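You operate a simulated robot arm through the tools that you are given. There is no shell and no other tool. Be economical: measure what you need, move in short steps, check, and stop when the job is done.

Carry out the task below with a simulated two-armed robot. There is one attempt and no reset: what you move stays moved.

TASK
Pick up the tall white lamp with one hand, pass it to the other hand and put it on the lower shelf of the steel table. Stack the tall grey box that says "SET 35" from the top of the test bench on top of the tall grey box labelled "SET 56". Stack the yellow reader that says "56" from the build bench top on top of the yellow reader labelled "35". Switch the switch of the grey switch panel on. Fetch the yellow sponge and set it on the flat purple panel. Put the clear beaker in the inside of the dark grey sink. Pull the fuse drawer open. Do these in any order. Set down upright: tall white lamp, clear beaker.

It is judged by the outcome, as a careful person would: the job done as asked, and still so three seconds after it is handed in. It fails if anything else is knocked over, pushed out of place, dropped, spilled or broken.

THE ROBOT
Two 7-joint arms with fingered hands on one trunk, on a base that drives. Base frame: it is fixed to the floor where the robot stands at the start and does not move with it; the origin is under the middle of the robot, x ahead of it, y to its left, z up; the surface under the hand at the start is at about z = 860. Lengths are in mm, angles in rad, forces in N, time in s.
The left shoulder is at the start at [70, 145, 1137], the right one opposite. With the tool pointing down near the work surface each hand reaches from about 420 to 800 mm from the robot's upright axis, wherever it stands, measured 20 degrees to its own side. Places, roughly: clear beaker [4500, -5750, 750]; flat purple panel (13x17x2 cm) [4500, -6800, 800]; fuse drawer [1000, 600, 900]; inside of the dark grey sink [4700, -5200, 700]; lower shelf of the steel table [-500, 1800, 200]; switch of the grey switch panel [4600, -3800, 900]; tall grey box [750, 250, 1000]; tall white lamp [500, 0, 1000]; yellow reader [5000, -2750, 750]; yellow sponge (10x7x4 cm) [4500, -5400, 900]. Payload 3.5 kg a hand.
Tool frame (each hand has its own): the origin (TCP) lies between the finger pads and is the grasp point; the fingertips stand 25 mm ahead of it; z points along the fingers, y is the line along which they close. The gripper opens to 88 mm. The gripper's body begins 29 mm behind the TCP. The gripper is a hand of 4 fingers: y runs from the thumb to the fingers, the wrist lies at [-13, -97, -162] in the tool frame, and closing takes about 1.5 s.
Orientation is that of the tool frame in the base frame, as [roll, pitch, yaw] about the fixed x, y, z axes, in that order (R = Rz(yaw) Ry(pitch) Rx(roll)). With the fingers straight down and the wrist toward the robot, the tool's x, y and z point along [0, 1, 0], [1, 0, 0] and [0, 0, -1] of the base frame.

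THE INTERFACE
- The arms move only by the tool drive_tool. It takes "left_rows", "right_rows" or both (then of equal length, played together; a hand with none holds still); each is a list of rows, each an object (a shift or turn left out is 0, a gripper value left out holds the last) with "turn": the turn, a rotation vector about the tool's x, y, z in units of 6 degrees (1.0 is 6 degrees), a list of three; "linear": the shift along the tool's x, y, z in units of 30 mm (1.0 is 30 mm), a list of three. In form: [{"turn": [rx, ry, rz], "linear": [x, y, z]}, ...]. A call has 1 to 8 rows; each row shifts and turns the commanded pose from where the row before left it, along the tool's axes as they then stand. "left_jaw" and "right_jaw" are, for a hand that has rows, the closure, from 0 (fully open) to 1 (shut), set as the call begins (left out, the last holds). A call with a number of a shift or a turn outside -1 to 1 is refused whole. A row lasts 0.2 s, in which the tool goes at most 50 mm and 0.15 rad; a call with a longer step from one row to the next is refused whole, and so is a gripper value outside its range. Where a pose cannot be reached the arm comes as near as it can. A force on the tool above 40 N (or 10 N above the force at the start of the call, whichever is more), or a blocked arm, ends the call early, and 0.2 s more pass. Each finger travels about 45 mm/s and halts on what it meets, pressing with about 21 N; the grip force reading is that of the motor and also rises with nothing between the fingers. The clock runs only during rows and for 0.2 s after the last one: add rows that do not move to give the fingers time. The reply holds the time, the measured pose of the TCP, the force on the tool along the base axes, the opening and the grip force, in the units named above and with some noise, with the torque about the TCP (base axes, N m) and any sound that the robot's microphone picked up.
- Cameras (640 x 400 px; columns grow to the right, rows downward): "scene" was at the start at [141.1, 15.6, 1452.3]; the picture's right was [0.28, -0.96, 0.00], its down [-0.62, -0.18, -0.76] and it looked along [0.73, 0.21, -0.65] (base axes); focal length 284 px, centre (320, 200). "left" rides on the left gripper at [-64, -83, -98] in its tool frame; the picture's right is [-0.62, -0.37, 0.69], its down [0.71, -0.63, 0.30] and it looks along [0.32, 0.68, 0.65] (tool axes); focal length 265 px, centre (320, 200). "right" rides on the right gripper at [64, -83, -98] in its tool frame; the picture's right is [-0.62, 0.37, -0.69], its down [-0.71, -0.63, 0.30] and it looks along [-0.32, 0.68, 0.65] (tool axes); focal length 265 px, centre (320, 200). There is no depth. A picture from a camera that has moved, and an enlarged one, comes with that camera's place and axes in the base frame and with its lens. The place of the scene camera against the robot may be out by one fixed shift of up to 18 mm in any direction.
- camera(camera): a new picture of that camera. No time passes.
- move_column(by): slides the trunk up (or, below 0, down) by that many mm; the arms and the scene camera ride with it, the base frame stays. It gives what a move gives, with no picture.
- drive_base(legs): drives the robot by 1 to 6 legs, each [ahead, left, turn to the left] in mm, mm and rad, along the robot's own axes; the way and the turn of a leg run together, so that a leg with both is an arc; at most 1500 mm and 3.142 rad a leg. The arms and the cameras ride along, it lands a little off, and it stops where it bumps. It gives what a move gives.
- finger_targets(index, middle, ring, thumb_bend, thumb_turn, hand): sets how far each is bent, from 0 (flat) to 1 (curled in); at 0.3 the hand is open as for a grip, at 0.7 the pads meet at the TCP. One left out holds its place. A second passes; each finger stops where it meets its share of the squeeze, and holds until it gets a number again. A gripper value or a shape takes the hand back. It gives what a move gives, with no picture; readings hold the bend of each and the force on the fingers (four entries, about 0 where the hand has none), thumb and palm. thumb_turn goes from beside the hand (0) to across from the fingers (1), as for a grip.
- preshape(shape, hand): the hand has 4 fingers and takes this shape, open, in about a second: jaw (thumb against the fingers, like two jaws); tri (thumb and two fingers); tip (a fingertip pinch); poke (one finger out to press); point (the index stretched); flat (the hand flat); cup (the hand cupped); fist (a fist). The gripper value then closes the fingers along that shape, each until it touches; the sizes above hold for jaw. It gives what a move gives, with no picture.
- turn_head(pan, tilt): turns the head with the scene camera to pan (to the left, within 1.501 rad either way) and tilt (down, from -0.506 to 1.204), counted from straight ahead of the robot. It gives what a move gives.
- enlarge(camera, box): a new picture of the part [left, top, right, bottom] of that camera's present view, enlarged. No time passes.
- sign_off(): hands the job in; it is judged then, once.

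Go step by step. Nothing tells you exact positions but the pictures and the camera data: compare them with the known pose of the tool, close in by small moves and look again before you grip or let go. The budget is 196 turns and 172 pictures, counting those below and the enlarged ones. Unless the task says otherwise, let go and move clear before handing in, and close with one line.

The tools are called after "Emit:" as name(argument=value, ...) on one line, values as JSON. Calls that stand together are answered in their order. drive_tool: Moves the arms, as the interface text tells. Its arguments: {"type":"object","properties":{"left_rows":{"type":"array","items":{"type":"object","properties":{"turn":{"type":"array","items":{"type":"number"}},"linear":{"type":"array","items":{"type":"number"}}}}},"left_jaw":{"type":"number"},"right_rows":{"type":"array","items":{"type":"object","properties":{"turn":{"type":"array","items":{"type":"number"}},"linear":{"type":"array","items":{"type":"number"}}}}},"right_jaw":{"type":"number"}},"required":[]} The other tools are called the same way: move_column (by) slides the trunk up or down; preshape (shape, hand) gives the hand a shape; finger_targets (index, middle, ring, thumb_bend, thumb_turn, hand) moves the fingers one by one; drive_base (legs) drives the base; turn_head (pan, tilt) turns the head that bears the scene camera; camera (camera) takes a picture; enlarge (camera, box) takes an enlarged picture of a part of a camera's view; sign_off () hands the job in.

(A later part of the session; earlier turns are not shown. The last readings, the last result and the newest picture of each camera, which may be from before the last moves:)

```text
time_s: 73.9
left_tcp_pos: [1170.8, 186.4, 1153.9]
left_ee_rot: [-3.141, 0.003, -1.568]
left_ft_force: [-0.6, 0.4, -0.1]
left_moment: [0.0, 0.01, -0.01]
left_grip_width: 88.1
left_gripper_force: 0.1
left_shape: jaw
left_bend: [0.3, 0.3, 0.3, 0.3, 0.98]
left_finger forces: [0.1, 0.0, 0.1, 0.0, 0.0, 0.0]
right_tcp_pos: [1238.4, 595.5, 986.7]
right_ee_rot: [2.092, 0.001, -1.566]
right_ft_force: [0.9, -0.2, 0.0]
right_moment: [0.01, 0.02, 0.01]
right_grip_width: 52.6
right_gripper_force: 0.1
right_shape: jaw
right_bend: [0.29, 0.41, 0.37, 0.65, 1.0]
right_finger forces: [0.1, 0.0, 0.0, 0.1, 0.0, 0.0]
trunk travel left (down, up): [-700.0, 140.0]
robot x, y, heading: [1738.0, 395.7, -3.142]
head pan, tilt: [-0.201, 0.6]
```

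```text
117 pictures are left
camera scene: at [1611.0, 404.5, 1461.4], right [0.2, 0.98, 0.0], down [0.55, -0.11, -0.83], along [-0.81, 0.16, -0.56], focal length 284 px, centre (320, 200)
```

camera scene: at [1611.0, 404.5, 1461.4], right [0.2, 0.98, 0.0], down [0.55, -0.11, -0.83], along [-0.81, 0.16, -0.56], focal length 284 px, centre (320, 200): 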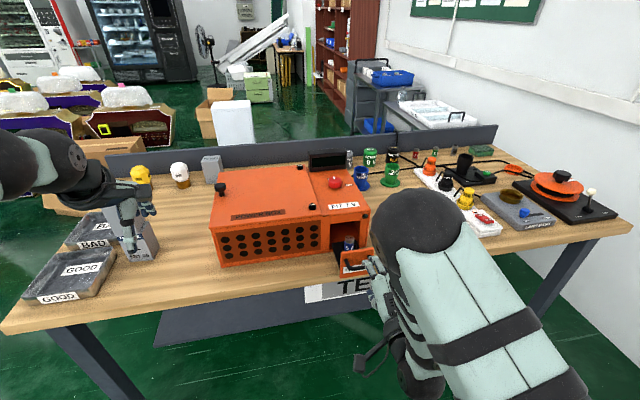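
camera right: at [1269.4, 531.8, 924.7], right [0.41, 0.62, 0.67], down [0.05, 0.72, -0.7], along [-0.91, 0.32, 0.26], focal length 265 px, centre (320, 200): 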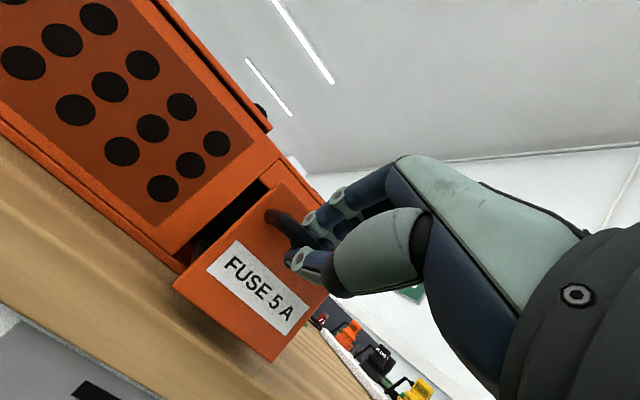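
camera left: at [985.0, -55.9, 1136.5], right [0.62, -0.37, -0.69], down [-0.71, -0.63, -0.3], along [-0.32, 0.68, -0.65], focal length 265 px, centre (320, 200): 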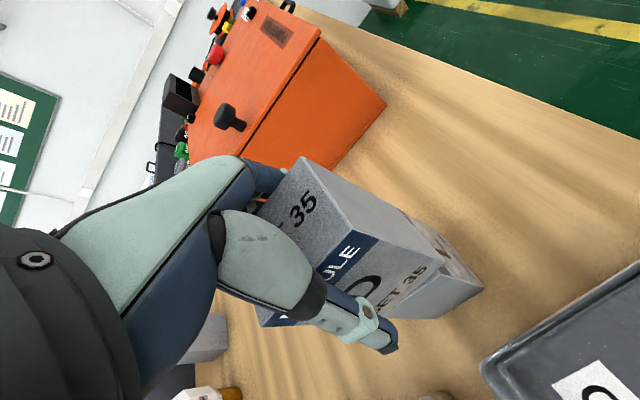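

The drawer is open. I'll restore the right hand's pose and drive to the bench's right end to fetch the white lamp.

Emit:
drive_tool(right_jaw=0, right_rows=[{"linear": [0, 0.9, -0.7]}, {"linear": [0, 0.9, -0.7]}, {"linear": [0, 0.9, -0.7]}, {"linear": [0, 0.9, -0.7], "turn": [1, 0, 0]}, {"linear": [0, 0.6, -0.7], "turn": [1, 0, 0]}, {"turn": [1, 0, 0]}, {"turn": [1, 0, 0]}, {"turn": [1, 0, 0]}])

Emit:
drive_tool(right_rows=[{"turn": [1, 0, 0]}, {"turn": [1, 0, 0]}, {"turn": [1, 0, 0]}, {"turn": [1, 0, 0]}, {"turn": [1, 0, 0]}])

Emit:
drive_base(legs=[[0, 1345, 0], [0, 0, -1.5708], [0, 1290, 0]])

Emit:
turn_head(pan=0, tilt=0.6)

Emit:
camera(camera="scene")

```text
time_s: 75.7
left_tcp_pos: [1172.3, 184.8, 1154.1]
left_ee_rot: [-3.139, 0.0, -1.568]
left_ft_force: [-0.1, -0.2, -0.1]
left_moment: [0.03, 0.0, 0.02]
left_grip_width: 87.9
left_gripper_force: 0.1
left_shape: jaw
left_bend: [0.3, 0.3, 0.3, 0.3, 0.98]
left_finger forces: [0.2, 0.0, 0.0, 0.1, 0.1, 0.1]
right_tcp_pos: [1236.4, 607.8, 1134.8]
right_ee_rot: [2.616, -0.012, -1.567]
right_ft_force: [1.4, -0.3, 0.8]
right_moment: [-0.04, -0.03, -0.03]
right_grip_width: 87.7
right_gripper_force: 0.1
right_shape: jaw
right_bend: [0.3, 0.3, 0.3, 0.3, 0.98]
right_finger forces: [0.0, 0.1, 0.0, 0.0, 0.0, 0.1]
right hand out of reach, approached as far as the arm can: row 3, 4, 6, 7, 8
trunk travel left (down, up): [-700.0, 140.0]
robot x, y, heading: [1737.8, 397.5, -3.139]
head pan, tilt: [-0.201, 0.6]
```

```text
time_s: 76.9
left_tcp_pos: [1169.3, 186.2, 1153.9]
left_ee_rot: [-3.139, 0.002, -1.569]
left_ft_force: [0.1, -0.3, 0.1]
left_moment: [0.02, -0.04, 0.0]
left_grip_width: 87.9
left_gripper_force: 0.0
left_shape: jaw
left_bend: [0.3, 0.3, 0.3, 0.3, 0.98]
left_finger forces: [0.0, 0.0, 0.1, 0.0, 0.0, 0.1]
right_tcp_pos: [1234.4, 611.2, 1131.0]
right_ee_rot: [-3.14, 0.003, -1.569]
right_ft_force: [0.6, 0.1, -1.3]
right_moment: [0.02, -0.01, -0.01]
right_grip_width: 87.7
right_gripper_force: 0.1
right_shape: jaw
right_bend: [0.3, 0.3, 0.3, 0.3, 0.98]
right_finger forces: [0.0, 0.1, 0.1, 0.0, 0.1, 0.0]
right hand out of reach, approached as far as the arm can: row 1
trunk travel left (down, up): [-700.0, 140.0]
robot x, y, heading: [1735.5, 396.1, -3.145]
head pan, tilt: [-0.201, 0.6]
```

```text
time_s: 93.4
left_tcp_pos: [258.7, -346.6, 1154.0]
left_ee_rot: [-3.14, 0.002, 3.138]
left_ft_force: [0.5, -0.3, 0.5]
left_moment: [-0.04, 0.02, 0.02]
left_grip_width: 87.9
left_gripper_force: 0.0
left_shape: jaw
left_bend: [0.3, 0.3, 0.3, 0.3, 0.98]
left_finger forces: [0.0, 0.0, 0.0, 0.1, 0.0, 0.1]
right_tcp_pos: [682.6, -415.3, 1132.1]
right_ee_rot: [-3.14, -0.001, 3.138]
right_ft_force: [0.0, -0.4, 1.2]
right_moment: [0.0, -0.01, 0.0]
right_grip_width: 87.7
right_gripper_force: 0.2
right_shape: jaw
right_bend: [0.3, 0.3, 0.3, 0.3, 0.98]
right_finger forces: [0.0, 0.0, 0.0, 0.0, 0.0, 0.0]
trunk travel left (down, up): [-700.0, 140.0]
robot x, y, heading: [463.8, -916.8, 1.566]
head pan, tilt: [-0.201, 0.6]
```

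```text
time_s: 94.2
left_tcp_pos: [258.2, -348.4, 1154.6]
left_ee_rot: [-3.139, 0.003, 3.139]
left_ft_force: [-0.6, -0.9, 0.3]
left_moment: [0.01, -0.02, -0.02]
left_grip_width: 88.1
left_gripper_force: 0.0
left_shape: jaw
left_bend: [0.3, 0.3, 0.3, 0.3, 0.98]
left_finger forces: [0.0, 0.1, 0.0, 0.1, 0.0, 0.0]
right_tcp_pos: [682.3, -415.3, 1132.7]
right_ee_rot: [3.142, 0.002, 3.137]
right_ft_force: [0.1, -0.2, 0.7]
right_moment: [0.01, -0.01, 0.01]
right_grip_width: 87.5
right_gripper_force: 0.1
right_shape: jaw
right_bend: [0.3, 0.3, 0.3, 0.3, 0.98]
right_finger forces: [0.1, 0.0, 0.1, 0.1, 0.0, 0.0]
trunk travel left (down, up): [-700.0, 140.0]
robot x, y, heading: [462.3, -914.1, 1.568]
head pan, tilt: [0.0, 0.6]
```

```text
116 pictures are left
camera scene: at [474.3, -786.0, 1461.3], right [1.0, -0.01, 0.0], down [0.0, -0.57, -0.82], along [0.01, 0.82, -0.57], focal length 284 px, centre (320, 200)
```

scene: 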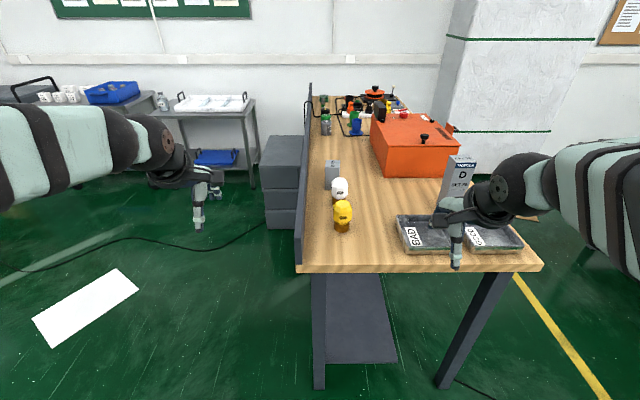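

The steel table (with a blue bin on its lower shelf) is ahead left. I'll move up to the bench end for the lamp.

Emit:
drive_base(legs=[[300, 0, 0]])

Emit:
turn_head(pan=-0.1, tilt=0.8)

Emit:
camera(camera="scene")

Emit:
camera(camera="right")

Emit:
camera(camera="left")

```text
time_s: 96.2
left_tcp_pos: [261.0, -50.5, 1155.0]
left_ee_rot: [-3.141, 0.001, 3.137]
left_ft_force: [-0.6, 0.3, 0.1]
left_moment: [-0.01, 0.0, -0.01]
left_grip_width: 88.0
left_gripper_force: 0.0
left_shape: jaw
left_bend: [0.3, 0.3, 0.3, 0.3, 0.98]
left_finger forces: [0.0, 0.0, 0.1, 0.0, 0.1, 0.0]
right_tcp_pos: [685.5, -118.2, 1132.8]
right_ee_rot: [3.14, 0.001, 3.137]
right_ft_force: [-0.7, -0.8, -0.2]
right_moment: [-0.02, 0.0, -0.02]
right_grip_width: 87.4
right_gripper_force: 0.0
right_shape: jaw
right_bend: [0.3, 0.3, 0.3, 0.3, 0.98]
right_finger forces: [0.1, 0.1, 0.0, 0.1, 0.0, 0.0]
trunk travel left (down, up): [-700.0, 140.0]
robot x, y, heading: [466.3, -616.0, 1.559]
head pan, tilt: [0.0, 0.6]
```

```text
time_s: 96.9
left_tcp_pos: [260.1, -49.5, 1153.5]
left_ee_rot: [-3.138, 0.002, 3.138]
left_ft_force: [-0.5, 0.5, -0.4]
left_moment: [0.03, 0.02, 0.01]
left_grip_width: 87.9
left_gripper_force: 0.1
left_shape: jaw
left_bend: [0.3, 0.3, 0.3, 0.3, 0.98]
left_finger forces: [0.1, 0.0, 0.0, 0.0, 0.1, 0.0]
right_tcp_pos: [684.5, -116.1, 1131.7]
right_ee_rot: [-3.141, 0.002, 3.135]
right_ft_force: [0.4, 0.0, 0.4]
right_moment: [-0.02, -0.02, -0.01]
right_grip_width: 87.7
right_gripper_force: 0.0
right_shape: jaw
right_bend: [0.3, 0.3, 0.3, 0.3, 0.98]
right_finger forces: [0.1, 0.1, 0.1, 0.1, 0.0, 0.0]
trunk travel left (down, up): [-700.0, 140.0]
robot x, y, heading: [466.1, -618.8, 1.565]
head pan, tilt: [-0.099, 0.799]
```

```text
115 pictures are left
camera scene: at [484.3, -494.7, 1444.4], right [0.99, -0.11, 0.0], down [-0.08, -0.71, -0.7], along [0.07, 0.69, -0.72], focal length 284 px, centre (320, 200)
```

scene: 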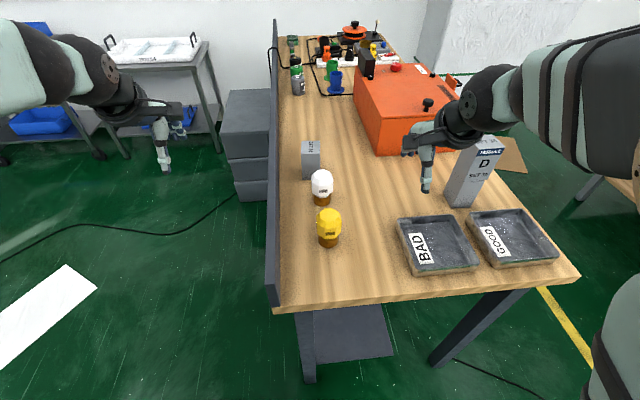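

```text
114 pictures are left
camera right: at [620.2, -197.7, 1229.8], right [0.62, 0.37, 0.69], down [0.71, -0.63, -0.3], along [0.33, 0.68, -0.65], focal length 265 px, centre (320, 200)
```

right: 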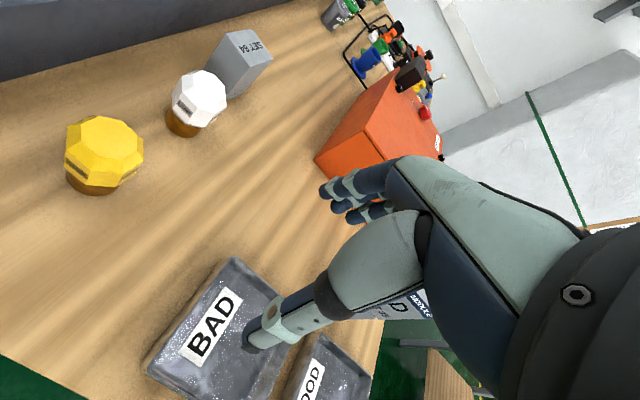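

```text
113 pictures are left
camera left: at [324.8, -130.5, 1252.4], right [0.62, -0.37, -0.69], down [-0.72, -0.63, -0.3], along [-0.32, 0.68, -0.66], focal length 265 px, centre (320, 200)
```

left: 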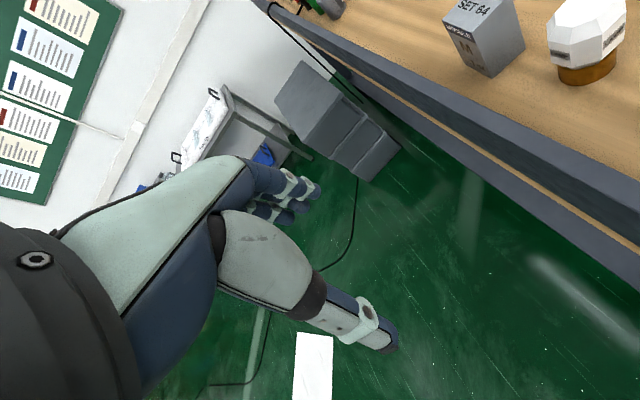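

I'll measure the lamp in both hand cameras.

Emit:
enlarge(camera="right", box=[140, 20, 290, 150])

Emit:
enlarge(camera="left", box=[520, 0, 640, 110])

Emit:
enlarge(camera="scene", box=[280, 130, 380, 260])

```text
3.08 times, centred on (215, 85) of right
camera zoom: at [620.2, -197.7, 1229.8], right [0.62, 0.37, 0.69], down [0.71, -0.63, -0.3], along [0.33, 0.68, -0.65], focal length 817 px, centre (643, 554)
```

zoom: 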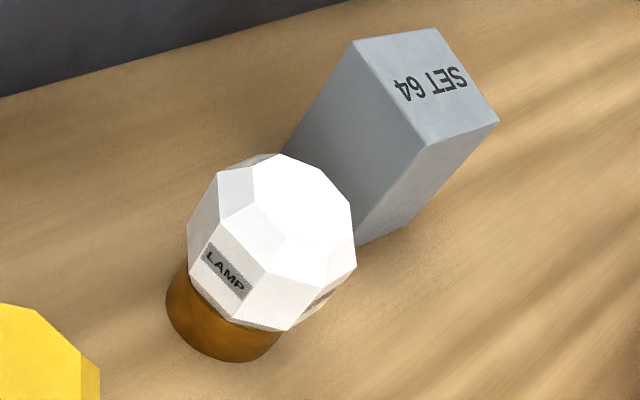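

```text
3.64 times, centred on (580, 55) of left
camera zoom: at [324.8, -130.5, 1252.4], right [0.62, -0.37, -0.69], down [-0.72, -0.63, -0.3], along [-0.32, 0.68, -0.66], focal length 965 px, centre (-626, 727)
```

zoom: 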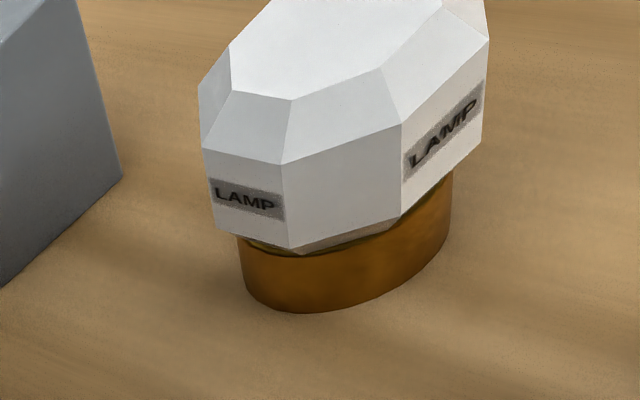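

```text
3.08 times, centred on (330, 195) of scene
camera zoom: at [484.3, -494.7, 1444.4], right [0.99, -0.11, 0.0], down [-0.08, -0.71, -0.7], along [0.07, 0.69, -0.72], focal length 873 px, centre (289, 215)
```

zoom: 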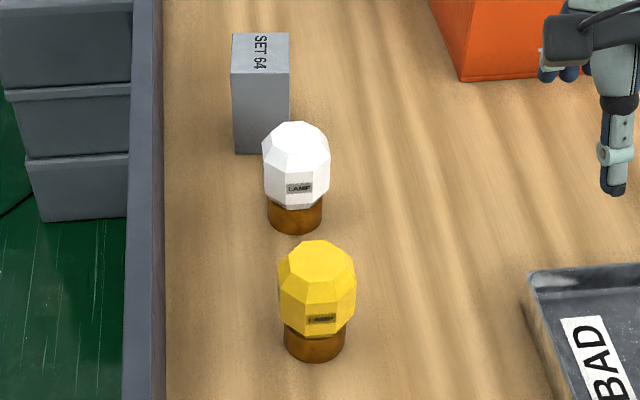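

The bulb is octagonal with vertical facets facing ±y; base ≈ (540,75). My plan is to grip half the facets horizontally with the right hand, then have the left hand take the other half. First I'll turn the right hand to point toward -x.

Emit:
drive_tool(right_rows=[{"turn": [0, 1, 0], "linear": [0.4, 0, 0]}, {"turn": [0, 1, 0], "linear": [0.4, 0, 0]}, {"turn": [0, 1, 0]}, {"turn": [0, 1, 0]}, {"turn": [0, 1, 0]}, {"turn": [0, 1, 0]}, {"turn": [0, 1, 0]}, {"turn": [0, 1, 0]}])

Emit:
drive_tool(right_rows=[{"turn": [0, 1, 0]}, {"turn": [0, 1, 0]}, {"turn": [0, 1, 0]}, {"turn": [0, 1, 0]}, {"turn": [0, 1, 0]}, {"turn": [0, 1, 0]}, {"turn": [0, 1, 0]}])

Emit:
camera(camera="right")

Emit:
camera(camera="scene")

```text
time_s: 98.7
left_tcp_pos: [261.4, -50.1, 1153.9]
left_ee_rot: [-3.14, 0.0, 3.137]
left_ft_force: [0.0, -0.2, -0.5]
left_moment: [-0.01, 0.01, 0.01]
left_grip_width: 88.1
left_gripper_force: 0.0
left_shape: jaw
left_bend: [0.3, 0.3, 0.3, 0.3, 0.98]
left_finger forces: [0.0, 0.0, 0.1, 0.0, 0.1, 0.0]
right_tcp_pos: [660.9, -117.3, 1134.3]
right_ee_rot: [-3.14, -0.838, 3.136]
right_ft_force: [-0.1, 0.2, 0.4]
right_moment: [-0.03, 0.03, 0.02]
right_grip_width: 87.7
right_gripper_force: 0.1
right_shape: jaw
right_bend: [0.3, 0.3, 0.3, 0.3, 0.98]
right_finger forces: [0.1, 0.0, 0.0, 0.0, 0.1, 0.0]
trunk travel left (down, up): [-700.0, 140.0]
robot x, y, heading: [465.1, -614.8, 1.565]
head pan, tilt: [-0.099, 0.799]
```

```text
time_s: 100.3
left_tcp_pos: [261.5, -50.6, 1154.8]
left_ee_rot: [-3.14, -0.001, 3.139]
left_ft_force: [-0.5, -0.4, -0.3]
left_moment: [-0.02, 0.01, 0.02]
left_grip_width: 87.9
left_gripper_force: 0.1
left_shape: jaw
left_bend: [0.3, 0.3, 0.3, 0.3, 0.98]
left_finger forces: [0.0, 0.0, 0.0, 0.0, 0.0, 0.0]
right_tcp_pos: [660.5, -116.7, 1132.6]
right_ee_rot: [-0.357, -1.569, 0.353]
right_ft_force: [0.3, -0.2, -0.5]
right_moment: [-0.01, -0.03, -0.02]
right_grip_width: 87.7
right_gripper_force: 0.0
right_shape: jaw
right_bend: [0.3, 0.3, 0.3, 0.3, 0.98]
right_finger forces: [0.0, 0.0, 0.0, 0.0, 0.1, 0.1]
trunk travel left (down, up): [-700.0, 140.0]
robot x, y, heading: [465.4, -617.8, 1.565]
head pan, tilt: [-0.099, 0.799]
```

```text
109 pictures are left
camera right: at [759.3, -198.8, 1197.5], right [0.69, 0.37, -0.62], down [-0.31, -0.63, -0.71], along [-0.65, 0.69, -0.32], focal length 265 px, centre (320, 200)
```

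right: 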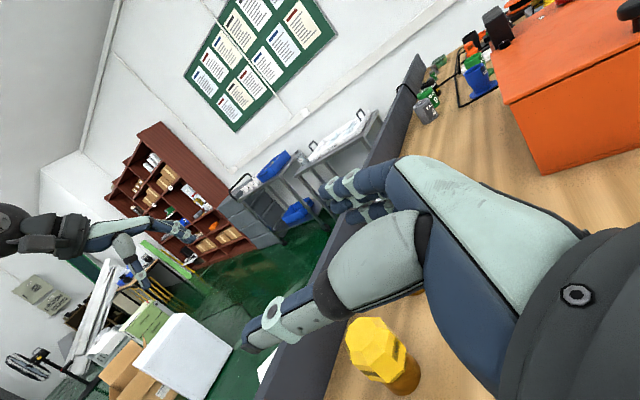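

```text
108 pictures are left
camera scene: at [485.3, -495.0, 1444.4], right [0.99, -0.11, 0.0], down [-0.08, -0.71, -0.7], along [0.07, 0.69, -0.72], focal length 284 px, centre (320, 200)
```

scene: 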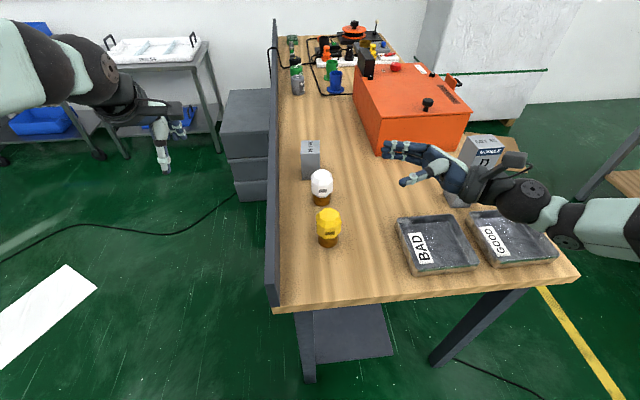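

Next I'll move the right hand to y≈76 while staying high, edging toward -x away from the stack.

Emit:
drive_tool(right_rows=[{"linear": [0, 0.8, 0.2]}, {"linear": [0, 0.8, 0.2]}, {"linear": [0, 0.8, 0.2]}, {"linear": [0, 0.8, 0.2]}, {"linear": [-0.5, 0.8, 0.15]}, {"linear": [-0.7, 0.8, 0.15]}, {"linear": [-0.7, 0.8, 0.15]}, {"linear": [-0.7, 0.83, 0.15]}])

Emit:
camera(camera="right")

Emit:
camera(camera="scene")

```text
time_s: 102.1
left_tcp_pos: [260.7, -47.3, 1153.4]
left_ee_rot: [-3.14, 0.002, 3.138]
left_ft_force: [-0.4, 0.7, -0.4]
left_moment: [-0.02, -0.01, -0.01]
left_grip_width: 88.0
left_gripper_force: 0.1
left_shape: jaw
left_bend: [0.3, 0.3, 0.3, 0.3, 0.98]
left_finger forces: [0.0, 0.0, 0.1, 0.0, 0.0, 0.0]
right_tcp_pos: [618.3, 77.3, 1055.9]
right_ee_rot: [-1.345, -1.568, 1.343]
right_ft_force: [-0.1, -0.4, 0.7]
right_moment: [-0.01, 0.01, 0.04]
right_grip_width: 87.9
right_gripper_force: 0.1
right_shape: jaw
right_bend: [0.3, 0.3, 0.3, 0.3, 0.98]
right_finger forces: [0.1, 0.1, 0.0, 0.1, 0.1, 0.1]
trunk travel left (down, up): [-700.0, 140.0]
robot x, y, heading: [464.1, -613.8, 1.563]
head pan, tilt: [-0.099, 0.799]
```

```text
107 pictures are left
camera right: at [717.4, -4.9, 1120.3], right [0.69, 0.36, -0.62], down [-0.31, -0.63, -0.71], along [-0.65, 0.69, -0.33], focal length 265 px, centre (320, 200)
```

right: 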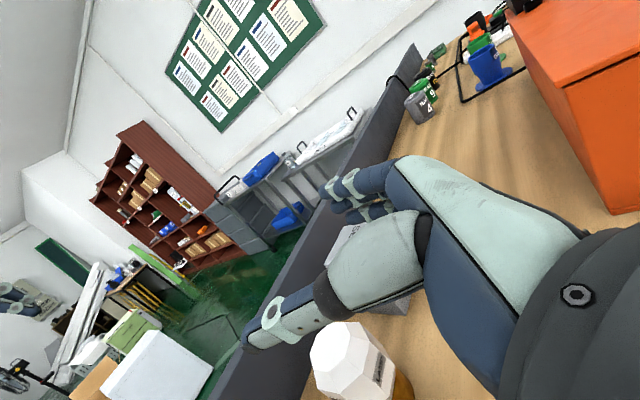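

```text
106 pictures are left
camera scene: at [484.0, -493.7, 1444.3], right [0.99, -0.11, 0.0], down [-0.08, -0.71, -0.7], along [0.07, 0.69, -0.72], focal length 284 px, centre (320, 200)
```

scene: 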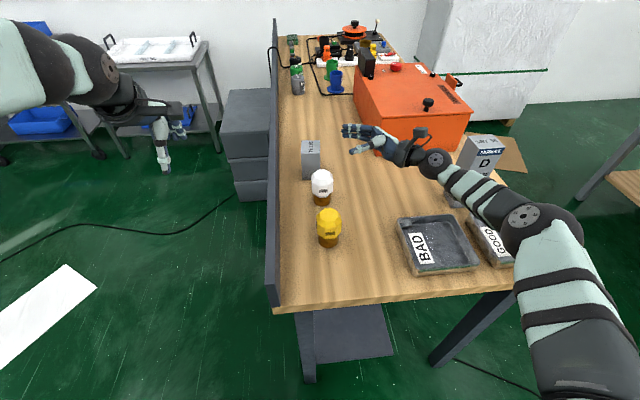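

The forearm would pass low over the trays, so I'll tilt the hand 20° downward and stage it beside the lamp.

Emit:
drive_tool(right_rows=[{"turn": [0, -1, 0]}, {"turn": [0, -1, 0]}, {"turn": [0, -1, 0]}, {"turn": [0, -0.33, 0]}, {"linear": [-0.75, 0, 0.2]}, {"linear": [-0.75, 0, 0.2]}, {"linear": [-0.75, 0, 0.2]}, {"linear": [-0.75, 0, 0.2]}])

Emit:
camera(camera="right")

Emit:
enlarge(camera="scene", box=[270, 110, 590, 310])

Emit:
camera(camera="left")

```text
time_s: 103.9
left_tcp_pos: [260.4, -48.7, 1153.2]
left_ee_rot: [-3.139, 0.002, 3.137]
left_ft_force: [0.5, 0.0, 0.4]
left_moment: [0.0, -0.01, -0.02]
left_grip_width: 87.7
left_gripper_force: 0.0
left_shape: jaw
left_bend: [0.3, 0.3, 0.3, 0.3, 0.98]
left_finger forces: [0.1, 0.1, 0.0, 0.1, 0.0, 0.0]
right_tcp_pos: [626.4, 77.2, 963.0]
right_ee_rot: [-3.141, -1.22, 3.137]
right_ft_force: [-0.3, 0.3, 0.1]
right_moment: [0.03, 0.0, -0.03]
right_grip_width: 87.8
right_gripper_force: 0.0
right_shape: jaw
right_bend: [0.3, 0.3, 0.3, 0.3, 0.98]
right_finger forces: [0.1, 0.0, 0.0, 0.0, 0.1, 0.1]
trunk travel left (down, up): [-700.0, 140.0]
robot x, y, heading: [466.2, -615.3, 1.562]
head pan, tilt: [-0.099, 0.799]
```

```text
105 pictures are left
camera right: at [698.4, -5.5, 1057.5], right [0.86, 0.36, -0.34], down [-0.04, -0.63, -0.78], along [-0.5, 0.69, -0.53], focal length 265 px, centre (320, 200)
```

right: 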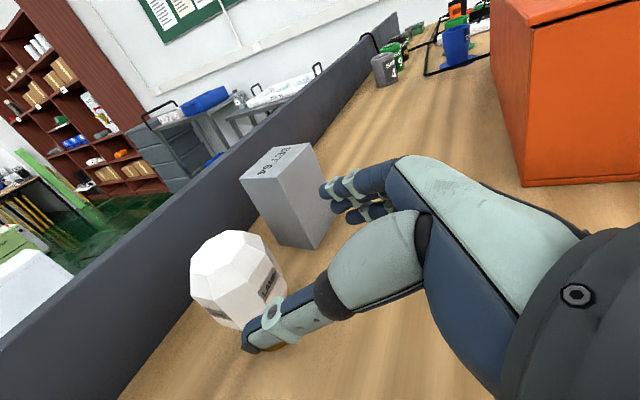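

```text
2.00 times, centred on (430, 210) of scene
camera zoom: at [484.8, -494.6, 1444.4], right [0.99, -0.11, 0.0], down [-0.08, -0.71, -0.7], along [0.07, 0.69, -0.72], focal length 568 px, centre (100, 180)
```

zoom: 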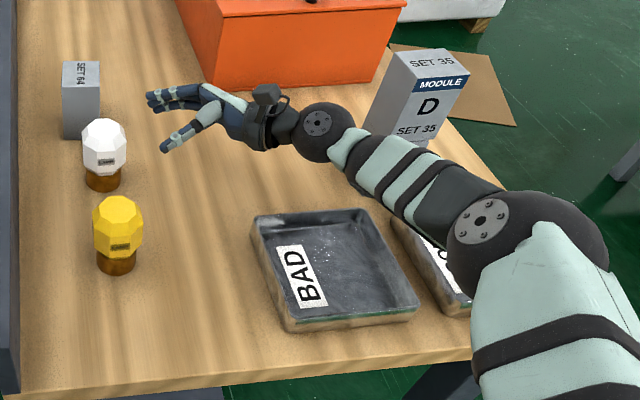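

```text
103 pictures are left
camera left: at [325.3, -130.4, 1252.5], right [0.62, -0.37, -0.69], down [-0.72, -0.63, -0.3], along [-0.32, 0.68, -0.66], focal length 265 px, centre (320, 200)
```

left: 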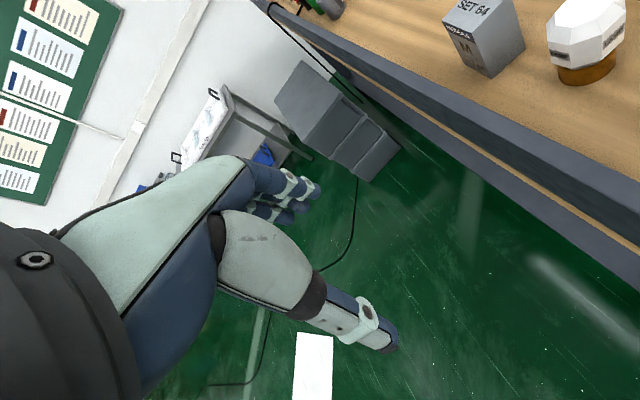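

The lamp's bulb centre is at (539.5, 75, 920), about 70 mm across. I'll advance the right hand so its fingertips reach just short of the lamp's centreline.

Emit:
drive_tool(right_rows=[{"linear": [-0.35, -0.07, 0]}, {"linear": [0, 0, 0.6]}, {"linear": [0, 0, 0.6]}, {"linear": [0, 0, 0.5]}, {"linear": [0, 0, 0.5]}])

Emit:
camera(camera="right")

Emit:
enlarge(camera="scene", box=[270, 110, 430, 260])

Emit:
enlarge(camera="left", box=[480, 0, 640, 120])

```text
time_s: 105.1
left_tcp_pos: [261.0, -49.6, 1153.8]
left_ee_rot: [-3.139, 0.002, 3.138]
left_ft_force: [-0.1, 0.0, 0.6]
left_moment: [0.0, -0.01, 0.0]
left_grip_width: 87.9
left_gripper_force: 0.1
left_shape: jaw
left_bend: [0.3, 0.3, 0.3, 0.3, 0.98]
left_finger forces: [0.0, 0.1, 0.1, 0.0, 0.0, 0.0]
right_tcp_pos: [568.3, 73.6, 930.9]
right_ee_rot: [3.136, -1.221, -3.138]
right_ft_force: [0.1, 0.2, -0.5]
right_moment: [-0.02, -0.03, 0.05]
right_grip_width: 87.5
right_gripper_force: 0.1
right_shape: jaw
right_bend: [0.3, 0.3, 0.3, 0.3, 0.98]
right_finger forces: [0.0, 0.0, 0.1, 0.1, 0.0, 0.0]
trunk travel left (down, up): [-700.0, 140.0]
robot x, y, heading: [468.7, -620.1, 1.565]
head pan, tilt: [-0.099, 0.799]
```

```text
102 pictures are left
camera right: at [639.4, -8.3, 1024.0], right [0.86, 0.36, -0.34], down [-0.04, -0.63, -0.78], along [-0.5, 0.69, -0.53], focal length 265 px, centre (320, 200)
```

right: 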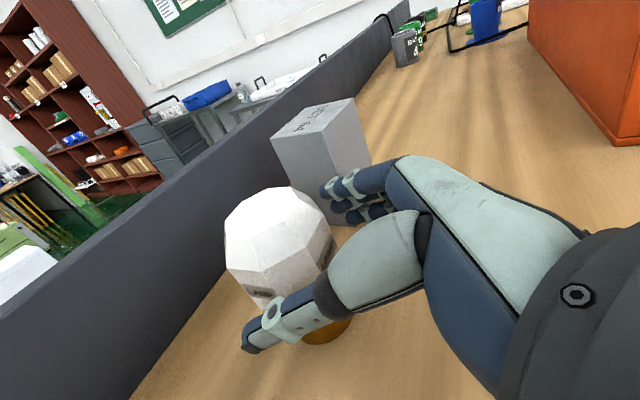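

```text
2.67 times, centred on (350, 185) of scene
camera zoom: at [483.7, -495.2, 1444.4], right [0.99, -0.11, 0.0], down [-0.08, -0.71, -0.7], along [0.07, 0.69, -0.72], focal length 757 px, centre (240, 240)
```

zoom: 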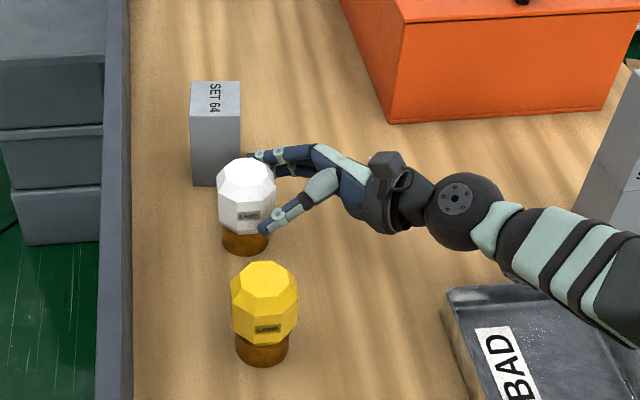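

```text
3.33 times, centred on (560, 60) of left
camera zoom: at [324.2, -130.9, 1252.6], right [0.62, -0.37, -0.69], down [-0.72, -0.63, -0.3], along [-0.32, 0.68, -0.66], focal length 885 px, centre (-480, 667)
```

zoom: 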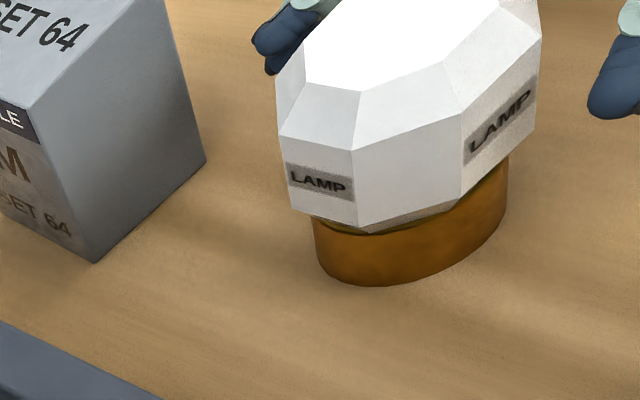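

The fingers bracket the bulb. A small correction, then I'll close.

Emit:
drive_tool(right_rows=[{"linear": [0, 0.08, 0.15]}])

Emit:
drive_tool(right_jaw=1, right_rows=[{}, {}, {}, {}, {}, {}, {}])

Emit:
camera(camera="right")

Emit:
enlarge(camera="scene", box=[270, 110, 430, 260])

Emit:
enlarge(camera="left", box=[480, 0, 640, 120])

```text
time_s: 105.5
left_tcp_pos: [260.3, -48.6, 1153.2]
left_ee_rot: [-3.14, 0.001, 3.139]
left_ft_force: [-0.4, -0.1, -0.2]
left_moment: [0.01, 0.0, 0.02]
left_grip_width: 87.8
left_gripper_force: 0.2
left_shape: jaw
left_bend: [0.3, 0.3, 0.3, 0.3, 0.98]
left_finger forces: [0.0, 0.1, 0.0, 0.1, 0.0, 0.1]
right_tcp_pos: [565.5, 78.0, 929.8]
right_ee_rot: [-3.14, -1.222, 3.135]
right_ft_force: [0.4, 0.7, 0.2]
right_moment: [-0.02, 0.01, 0.0]
right_grip_width: 88.0
right_gripper_force: 0.0
right_shape: jaw
right_bend: [0.3, 0.3, 0.3, 0.3, 0.98]
right_finger forces: [0.0, 0.0, 0.0, 0.0, 0.1, 0.0]
trunk travel left (down, up): [-700.0, 140.0]
robot x, y, heading: [464.5, -619.9, 1.561]
head pan, tilt: [-0.099, 0.799]
```

```text
time_s: 107.1
left_tcp_pos: [261.3, -48.5, 1153.7]
left_ee_rot: [-3.14, 0.001, 3.138]
left_ft_force: [-1.1, -1.0, -0.4]
left_moment: [0.0, -0.03, -0.01]
left_grip_width: 87.7
left_gripper_force: 0.0
left_shape: jaw
left_bend: [0.3, 0.3, 0.3, 0.3, 0.98]
left_finger forces: [0.0, 0.1, 0.1, 0.1, 0.0, 0.1]
right_tcp_pos: [565.7, 76.5, 929.0]
right_ee_rot: [3.136, -1.221, -3.14]
right_ft_force: [0.4, 0.1, -0.3]
right_moment: [0.04, -0.02, -0.01]
right_grip_width: 53.2
right_gripper_force: 20.8
right_shape: jaw
right_bend: [0.29, 0.41, 0.42, 0.64, 1.0]
right_finger forces: [10.6, 5.5, 2.1, 0.1, 18.1, 0.0]
trunk travel left (down, up): [-700.0, 140.0]
robot x, y, heading: [463.2, -621.1, 1.564]
head pan, tilt: [-0.099, 0.799]
```

```text
99 pictures are left
camera right: at [636.4, -5.6, 1022.7], right [0.86, 0.36, -0.34], down [-0.04, -0.63, -0.78], along [-0.5, 0.69, -0.53], focal length 265 px, centre (320, 200)
```

right: 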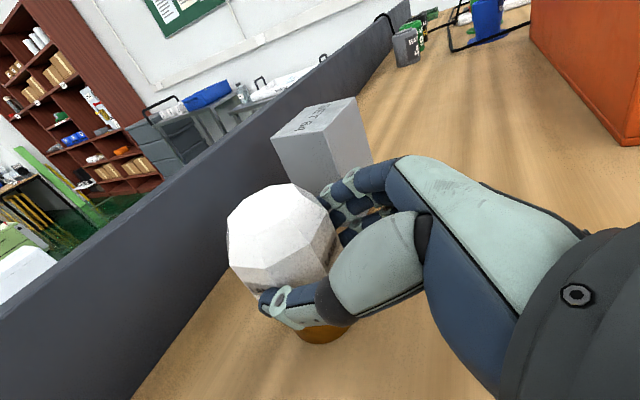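

```text
2.67 times, centred on (350, 185) of scene
camera zoom: at [484.4, -495.3, 1444.4], right [0.99, -0.11, 0.0], down [-0.08, -0.71, -0.7], along [0.07, 0.69, -0.72], focal length 757 px, centre (240, 240)
```

zoom: 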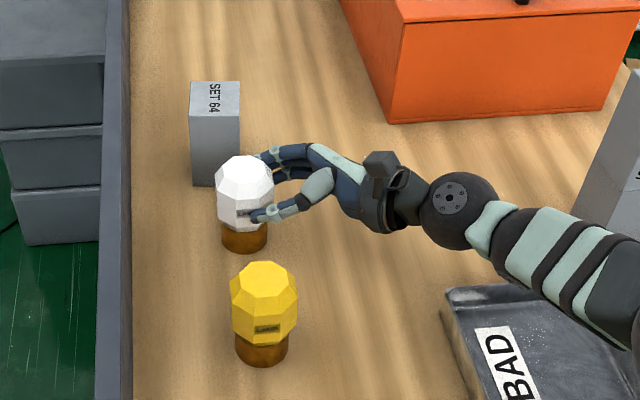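

```text
3.33 times, centred on (560, 60) of left
camera zoom: at [324.9, -131.0, 1252.7], right [0.62, -0.37, -0.69], down [-0.72, -0.63, -0.3], along [-0.32, 0.68, -0.66], focal length 885 px, centre (-480, 667)
```

zoom: 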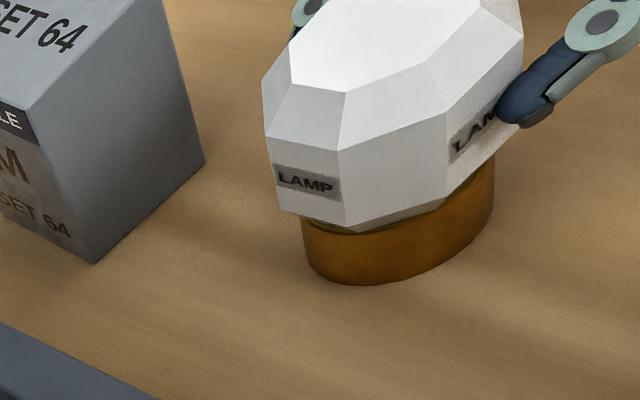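

The grip is on. I'll lift a little and check that the lamp stays firm.

Emit:
drive_tool(right_rows=[{"linear": [0.3, 0, -0.1]}, {"linear": [0.47, 0, -0.17]}, {"linear": [0.75, 0, -0.27]}])

Emit:
camera(camera="right")

Emit:
enlarge(camera="left", box=[480, 0, 640, 120])

```text
time_s: 107.9
left_tcp_pos: [260.7, -49.7, 1154.1]
left_ee_rot: [-3.141, 0.002, 3.138]
left_ft_force: [0.7, 0.1, 0.1]
left_moment: [0.01, 0.0, -0.01]
left_grip_width: 87.8
left_gripper_force: 0.0
left_shape: jaw
left_bend: [0.3, 0.3, 0.3, 0.3, 0.98]
left_finger forces: [0.1, 0.1, 0.1, 0.0, 0.1, 0.1]
right_tcp_pos: [564.6, 76.9, 976.2]
right_ee_rot: [3.14, -1.221, 3.141]
right_ft_force: [0.7, 0.0, -1.7]
right_moment: [-0.05, -0.02, 0.02]
right_grip_width: 53.2
right_gripper_force: 21.0
right_shape: jaw
right_bend: [0.29, 0.41, 0.42, 0.64, 1.0]
right_finger forces: [10.5, 5.4, 2.3, 0.1, 18.2, 0.1]
trunk travel left (down, up): [-700.0, 140.0]
robot x, y, heading: [468.0, -615.9, 1.568]
head pan, tilt: [-0.099, 0.799]
```

```text
96 pictures are left
camera right: at [636.0, -5.8, 1070.0], right [0.86, 0.36, -0.35], down [-0.04, -0.63, -0.78], along [-0.5, 0.69, -0.53], focal length 265 px, centre (320, 200)
```

right: 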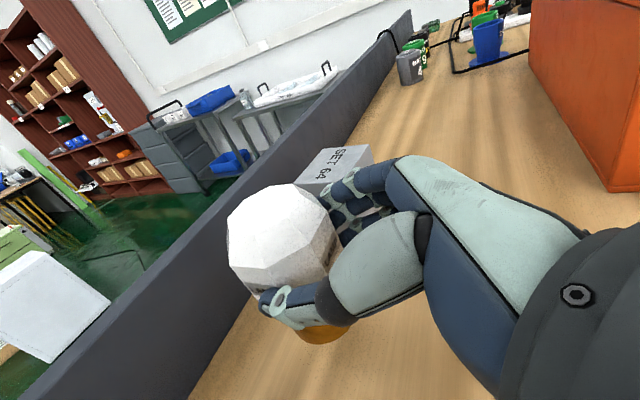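

```text
3.33 times, centred on (560, 60) of left
camera zoom: at [324.7, -131.4, 1252.8], right [0.62, -0.37, -0.69], down [-0.72, -0.63, -0.3], along [-0.32, 0.68, -0.65], focal length 885 px, centre (-480, 667)
```

zoom: 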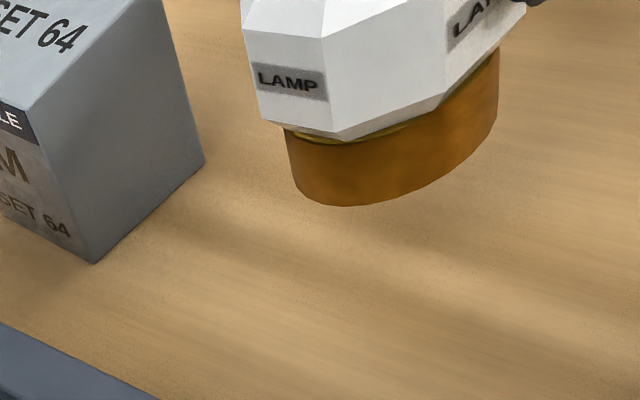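

Firmly held. I'll raise it well above the rail and bring it slightly nearer; meanwhile I'll rotate the left hand to point +x.

Emit:
drive_tool(right_rows=[{"linear": [0.94, -0.1, -0.34]}, {"linear": [0.94, -0.3, -0.34]}, {"linear": [0.94, -0.4, -0.34]}, {"linear": [0.94, -0.4, -0.34]}, {"linear": [0.6, -0.3, -0.22]}, {}, {}, {}], left_rows=[{"turn": [0, -1, 0]}, {"turn": [0, -1, 0]}, {"turn": [0, -1, 0]}, {"turn": [0, -1, 0]}, {"turn": [0, -1, 0]}, {"turn": [0, -1, 0]}, {"turn": [0, -1, 0]}, {"turn": [0, -1, 0]}])

Emit:
drive_tool(left_rows=[{"turn": [0, -1, 0]}, {"turn": [0, -1, 0]}, {"turn": [0, -1, 0]}, {"turn": [0, -1, 0]}, {"turn": [0, -1, 0]}, {"turn": [0, -1, 0]}, {"turn": [0, -1, 0]}])

Emit:
camera(camera="left")

Emit:
camera(camera="scene")

```text
time_s: 109.7
left_tcp_pos: [260.2, -49.3, 1156.0]
left_ee_rot: [-3.137, 0.841, 3.141]
left_ft_force: [-0.2, 0.1, -0.3]
left_moment: [0.03, 0.02, -0.01]
left_grip_width: 87.7
left_gripper_force: 0.1
left_shape: jaw
left_bend: [0.3, 0.3, 0.3, 0.3, 0.98]
left_finger forces: [0.1, 0.0, 0.1, 0.0, 0.0, 0.1]
right_tcp_pos: [564.2, 33.3, 1117.0]
right_ee_rot: [-3.137, -1.22, 3.133]
right_ft_force: [-0.2, -0.6, -2.0]
right_moment: [0.01, -0.06, -0.02]
right_grip_width: 53.3
right_gripper_force: 20.3
right_shape: jaw
right_bend: [0.29, 0.41, 0.42, 0.64, 1.0]
right_finger forces: [10.5, 5.4, 2.4, 0.0, 18.0, 0.0]
trunk travel left (down, up): [-700.0, 140.0]
robot x, y, heading: [460.4, -618.5, 1.568]
head pan, tilt: [-0.099, 0.799]
```

```text
time_s: 111.3
left_tcp_pos: [260.7, -48.6, 1153.2]
left_ee_rot: [-0.58, 1.568, -0.584]
left_ft_force: [0.5, -0.1, 0.1]
left_moment: [0.01, 0.0, 0.01]
left_grip_width: 87.6
left_gripper_force: 0.0
left_shape: jaw
left_bend: [0.3, 0.3, 0.3, 0.3, 0.98]
left_finger forces: [0.0, 0.0, 0.0, 0.0, 0.1, 0.0]
right_tcp_pos: [564.9, 33.8, 1116.5]
right_ee_rot: [3.14, -1.219, -3.141]
right_ft_force: [0.7, -0.5, -0.3]
right_moment: [0.03, -0.06, 0.01]
right_grip_width: 53.2
right_gripper_force: 20.8
right_shape: jaw
right_bend: [0.29, 0.41, 0.42, 0.64, 1.0]
right_finger forces: [10.5, 5.4, 2.5, 0.0, 18.0, 0.0]
trunk travel left (down, up): [-700.0, 140.0]
robot x, y, heading: [463.9, -620.1, 1.56]
head pan, tilt: [-0.099, 0.799]
```

```text
94 pictures are left
camera left: at [161.4, -130.2, 1217.5], right [0.69, -0.37, 0.62], down [0.31, -0.63, -0.71], along [0.66, 0.68, -0.32], focal length 265 px, centre (320, 200)
```

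left: 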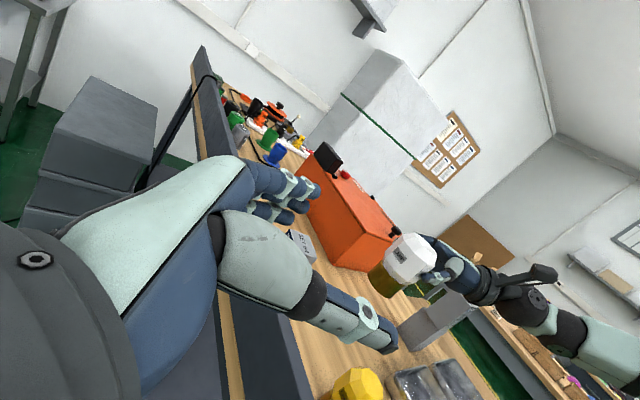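

```text
93 pictures are left
camera scene: at [483.7, -494.6, 1444.4], right [0.99, -0.11, 0.0], down [-0.08, -0.71, -0.7], along [0.07, 0.69, -0.72], focal length 284 px, centre (320, 200)
```

scene: 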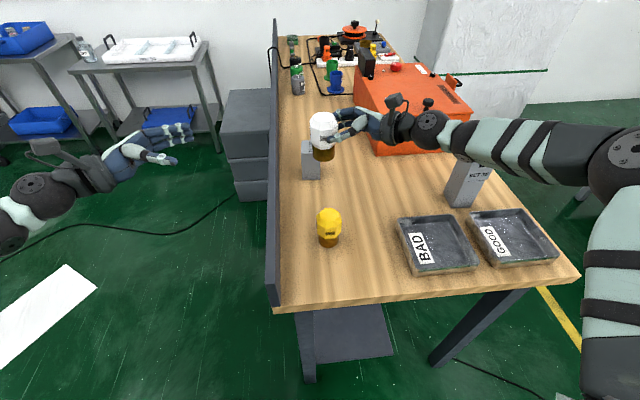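

The lamp is held at about (535, 33, 1108). I'll stage the left hand in front of it from the left side.

Emit:
drive_tool(left_rows=[{"linear": [0.2, 0.34, 0.75]}, {"linear": [0.2, 0.34, 0.75]}, {"linear": [0.2, 0.34, 0.75]}, {"linear": [0.2, 0.34, 0.75]}, {"linear": [0.2, 0.34, 0.75]}, {"linear": [0.2, 0.34, 0.75]}, {"linear": [0.2, 0.34, 0.75]}, {"linear": [0.2, 0.34, 0.75]}])

Emit:
camera(camera="left")

Emit:
enlarge(camera="scene", box=[220, 80, 420, 210])

Emit:
camera(camera="right")

```text
time_s: 113.1
left_tcp_pos: [443.9, 32.5, 1107.3]
left_ee_rot: [-0.254, 1.568, -0.257]
left_ft_force: [-1.2, -0.7, 0.9]
left_moment: [0.0, -0.02, -0.04]
left_grip_width: 87.7
left_gripper_force: 0.1
left_shape: jaw
left_bend: [0.3, 0.3, 0.3, 0.3, 0.98]
left_finger forces: [0.0, 0.1, 0.1, 0.1, 0.0, 0.0]
right_tcp_pos: [565.7, 34.3, 1116.1]
right_ee_rot: [3.141, -1.221, 3.138]
right_ft_force: [-0.2, 0.0, -2.3]
right_moment: [0.03, -0.04, -0.03]
right_grip_width: 53.3
right_gripper_force: 21.1
right_shape: jaw
right_bend: [0.29, 0.41, 0.42, 0.64, 1.0]
right_finger forces: [10.5, 5.3, 2.4, 0.1, 18.0, 0.0]
trunk travel left (down, up): [-700.0, 140.0]
robot x, y, heading: [465.5, -619.9, 1.559]
head pan, tilt: [-0.099, 0.799]
```

```text
92 pictures are left
camera left: at [344.3, -48.6, 1171.0], right [0.69, -0.37, 0.62], down [0.3, -0.63, -0.71], along [0.66, 0.68, -0.32], focal length 265 px, centre (320, 200)
```

left: 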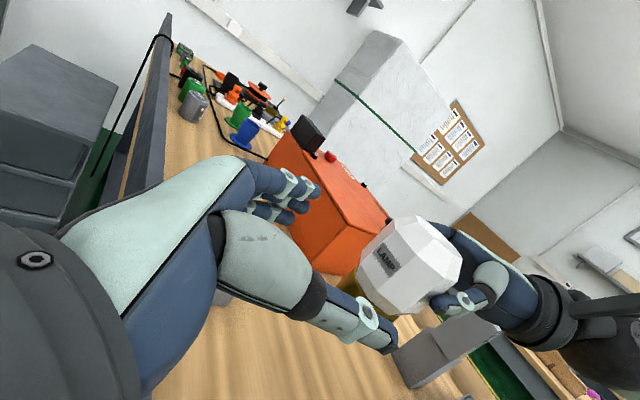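

```text
3.08 times, centred on (320, 145) of scene
camera zoom: at [485.6, -494.3, 1444.3], right [0.99, -0.11, 0.0], down [-0.08, -0.71, -0.7], along [0.07, 0.69, -0.72], focal length 873 px, centre (320, 369)
```

zoom: 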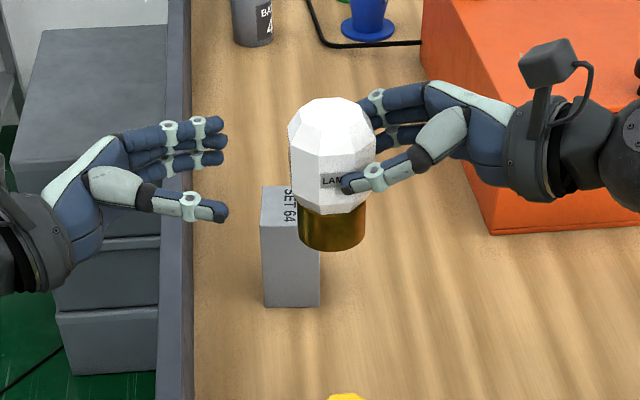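

```text
90 pictures are left
camera right: at [636.4, -48.5, 1210.1], right [0.86, 0.36, -0.35], down [-0.04, -0.63, -0.78], along [-0.5, 0.69, -0.53], focal length 265 px, centre (320, 200)
```

right: 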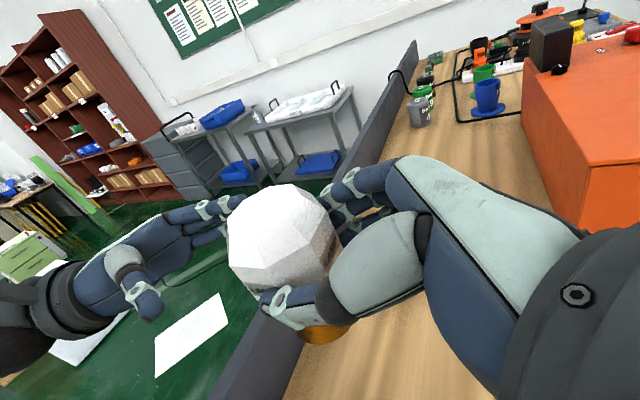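

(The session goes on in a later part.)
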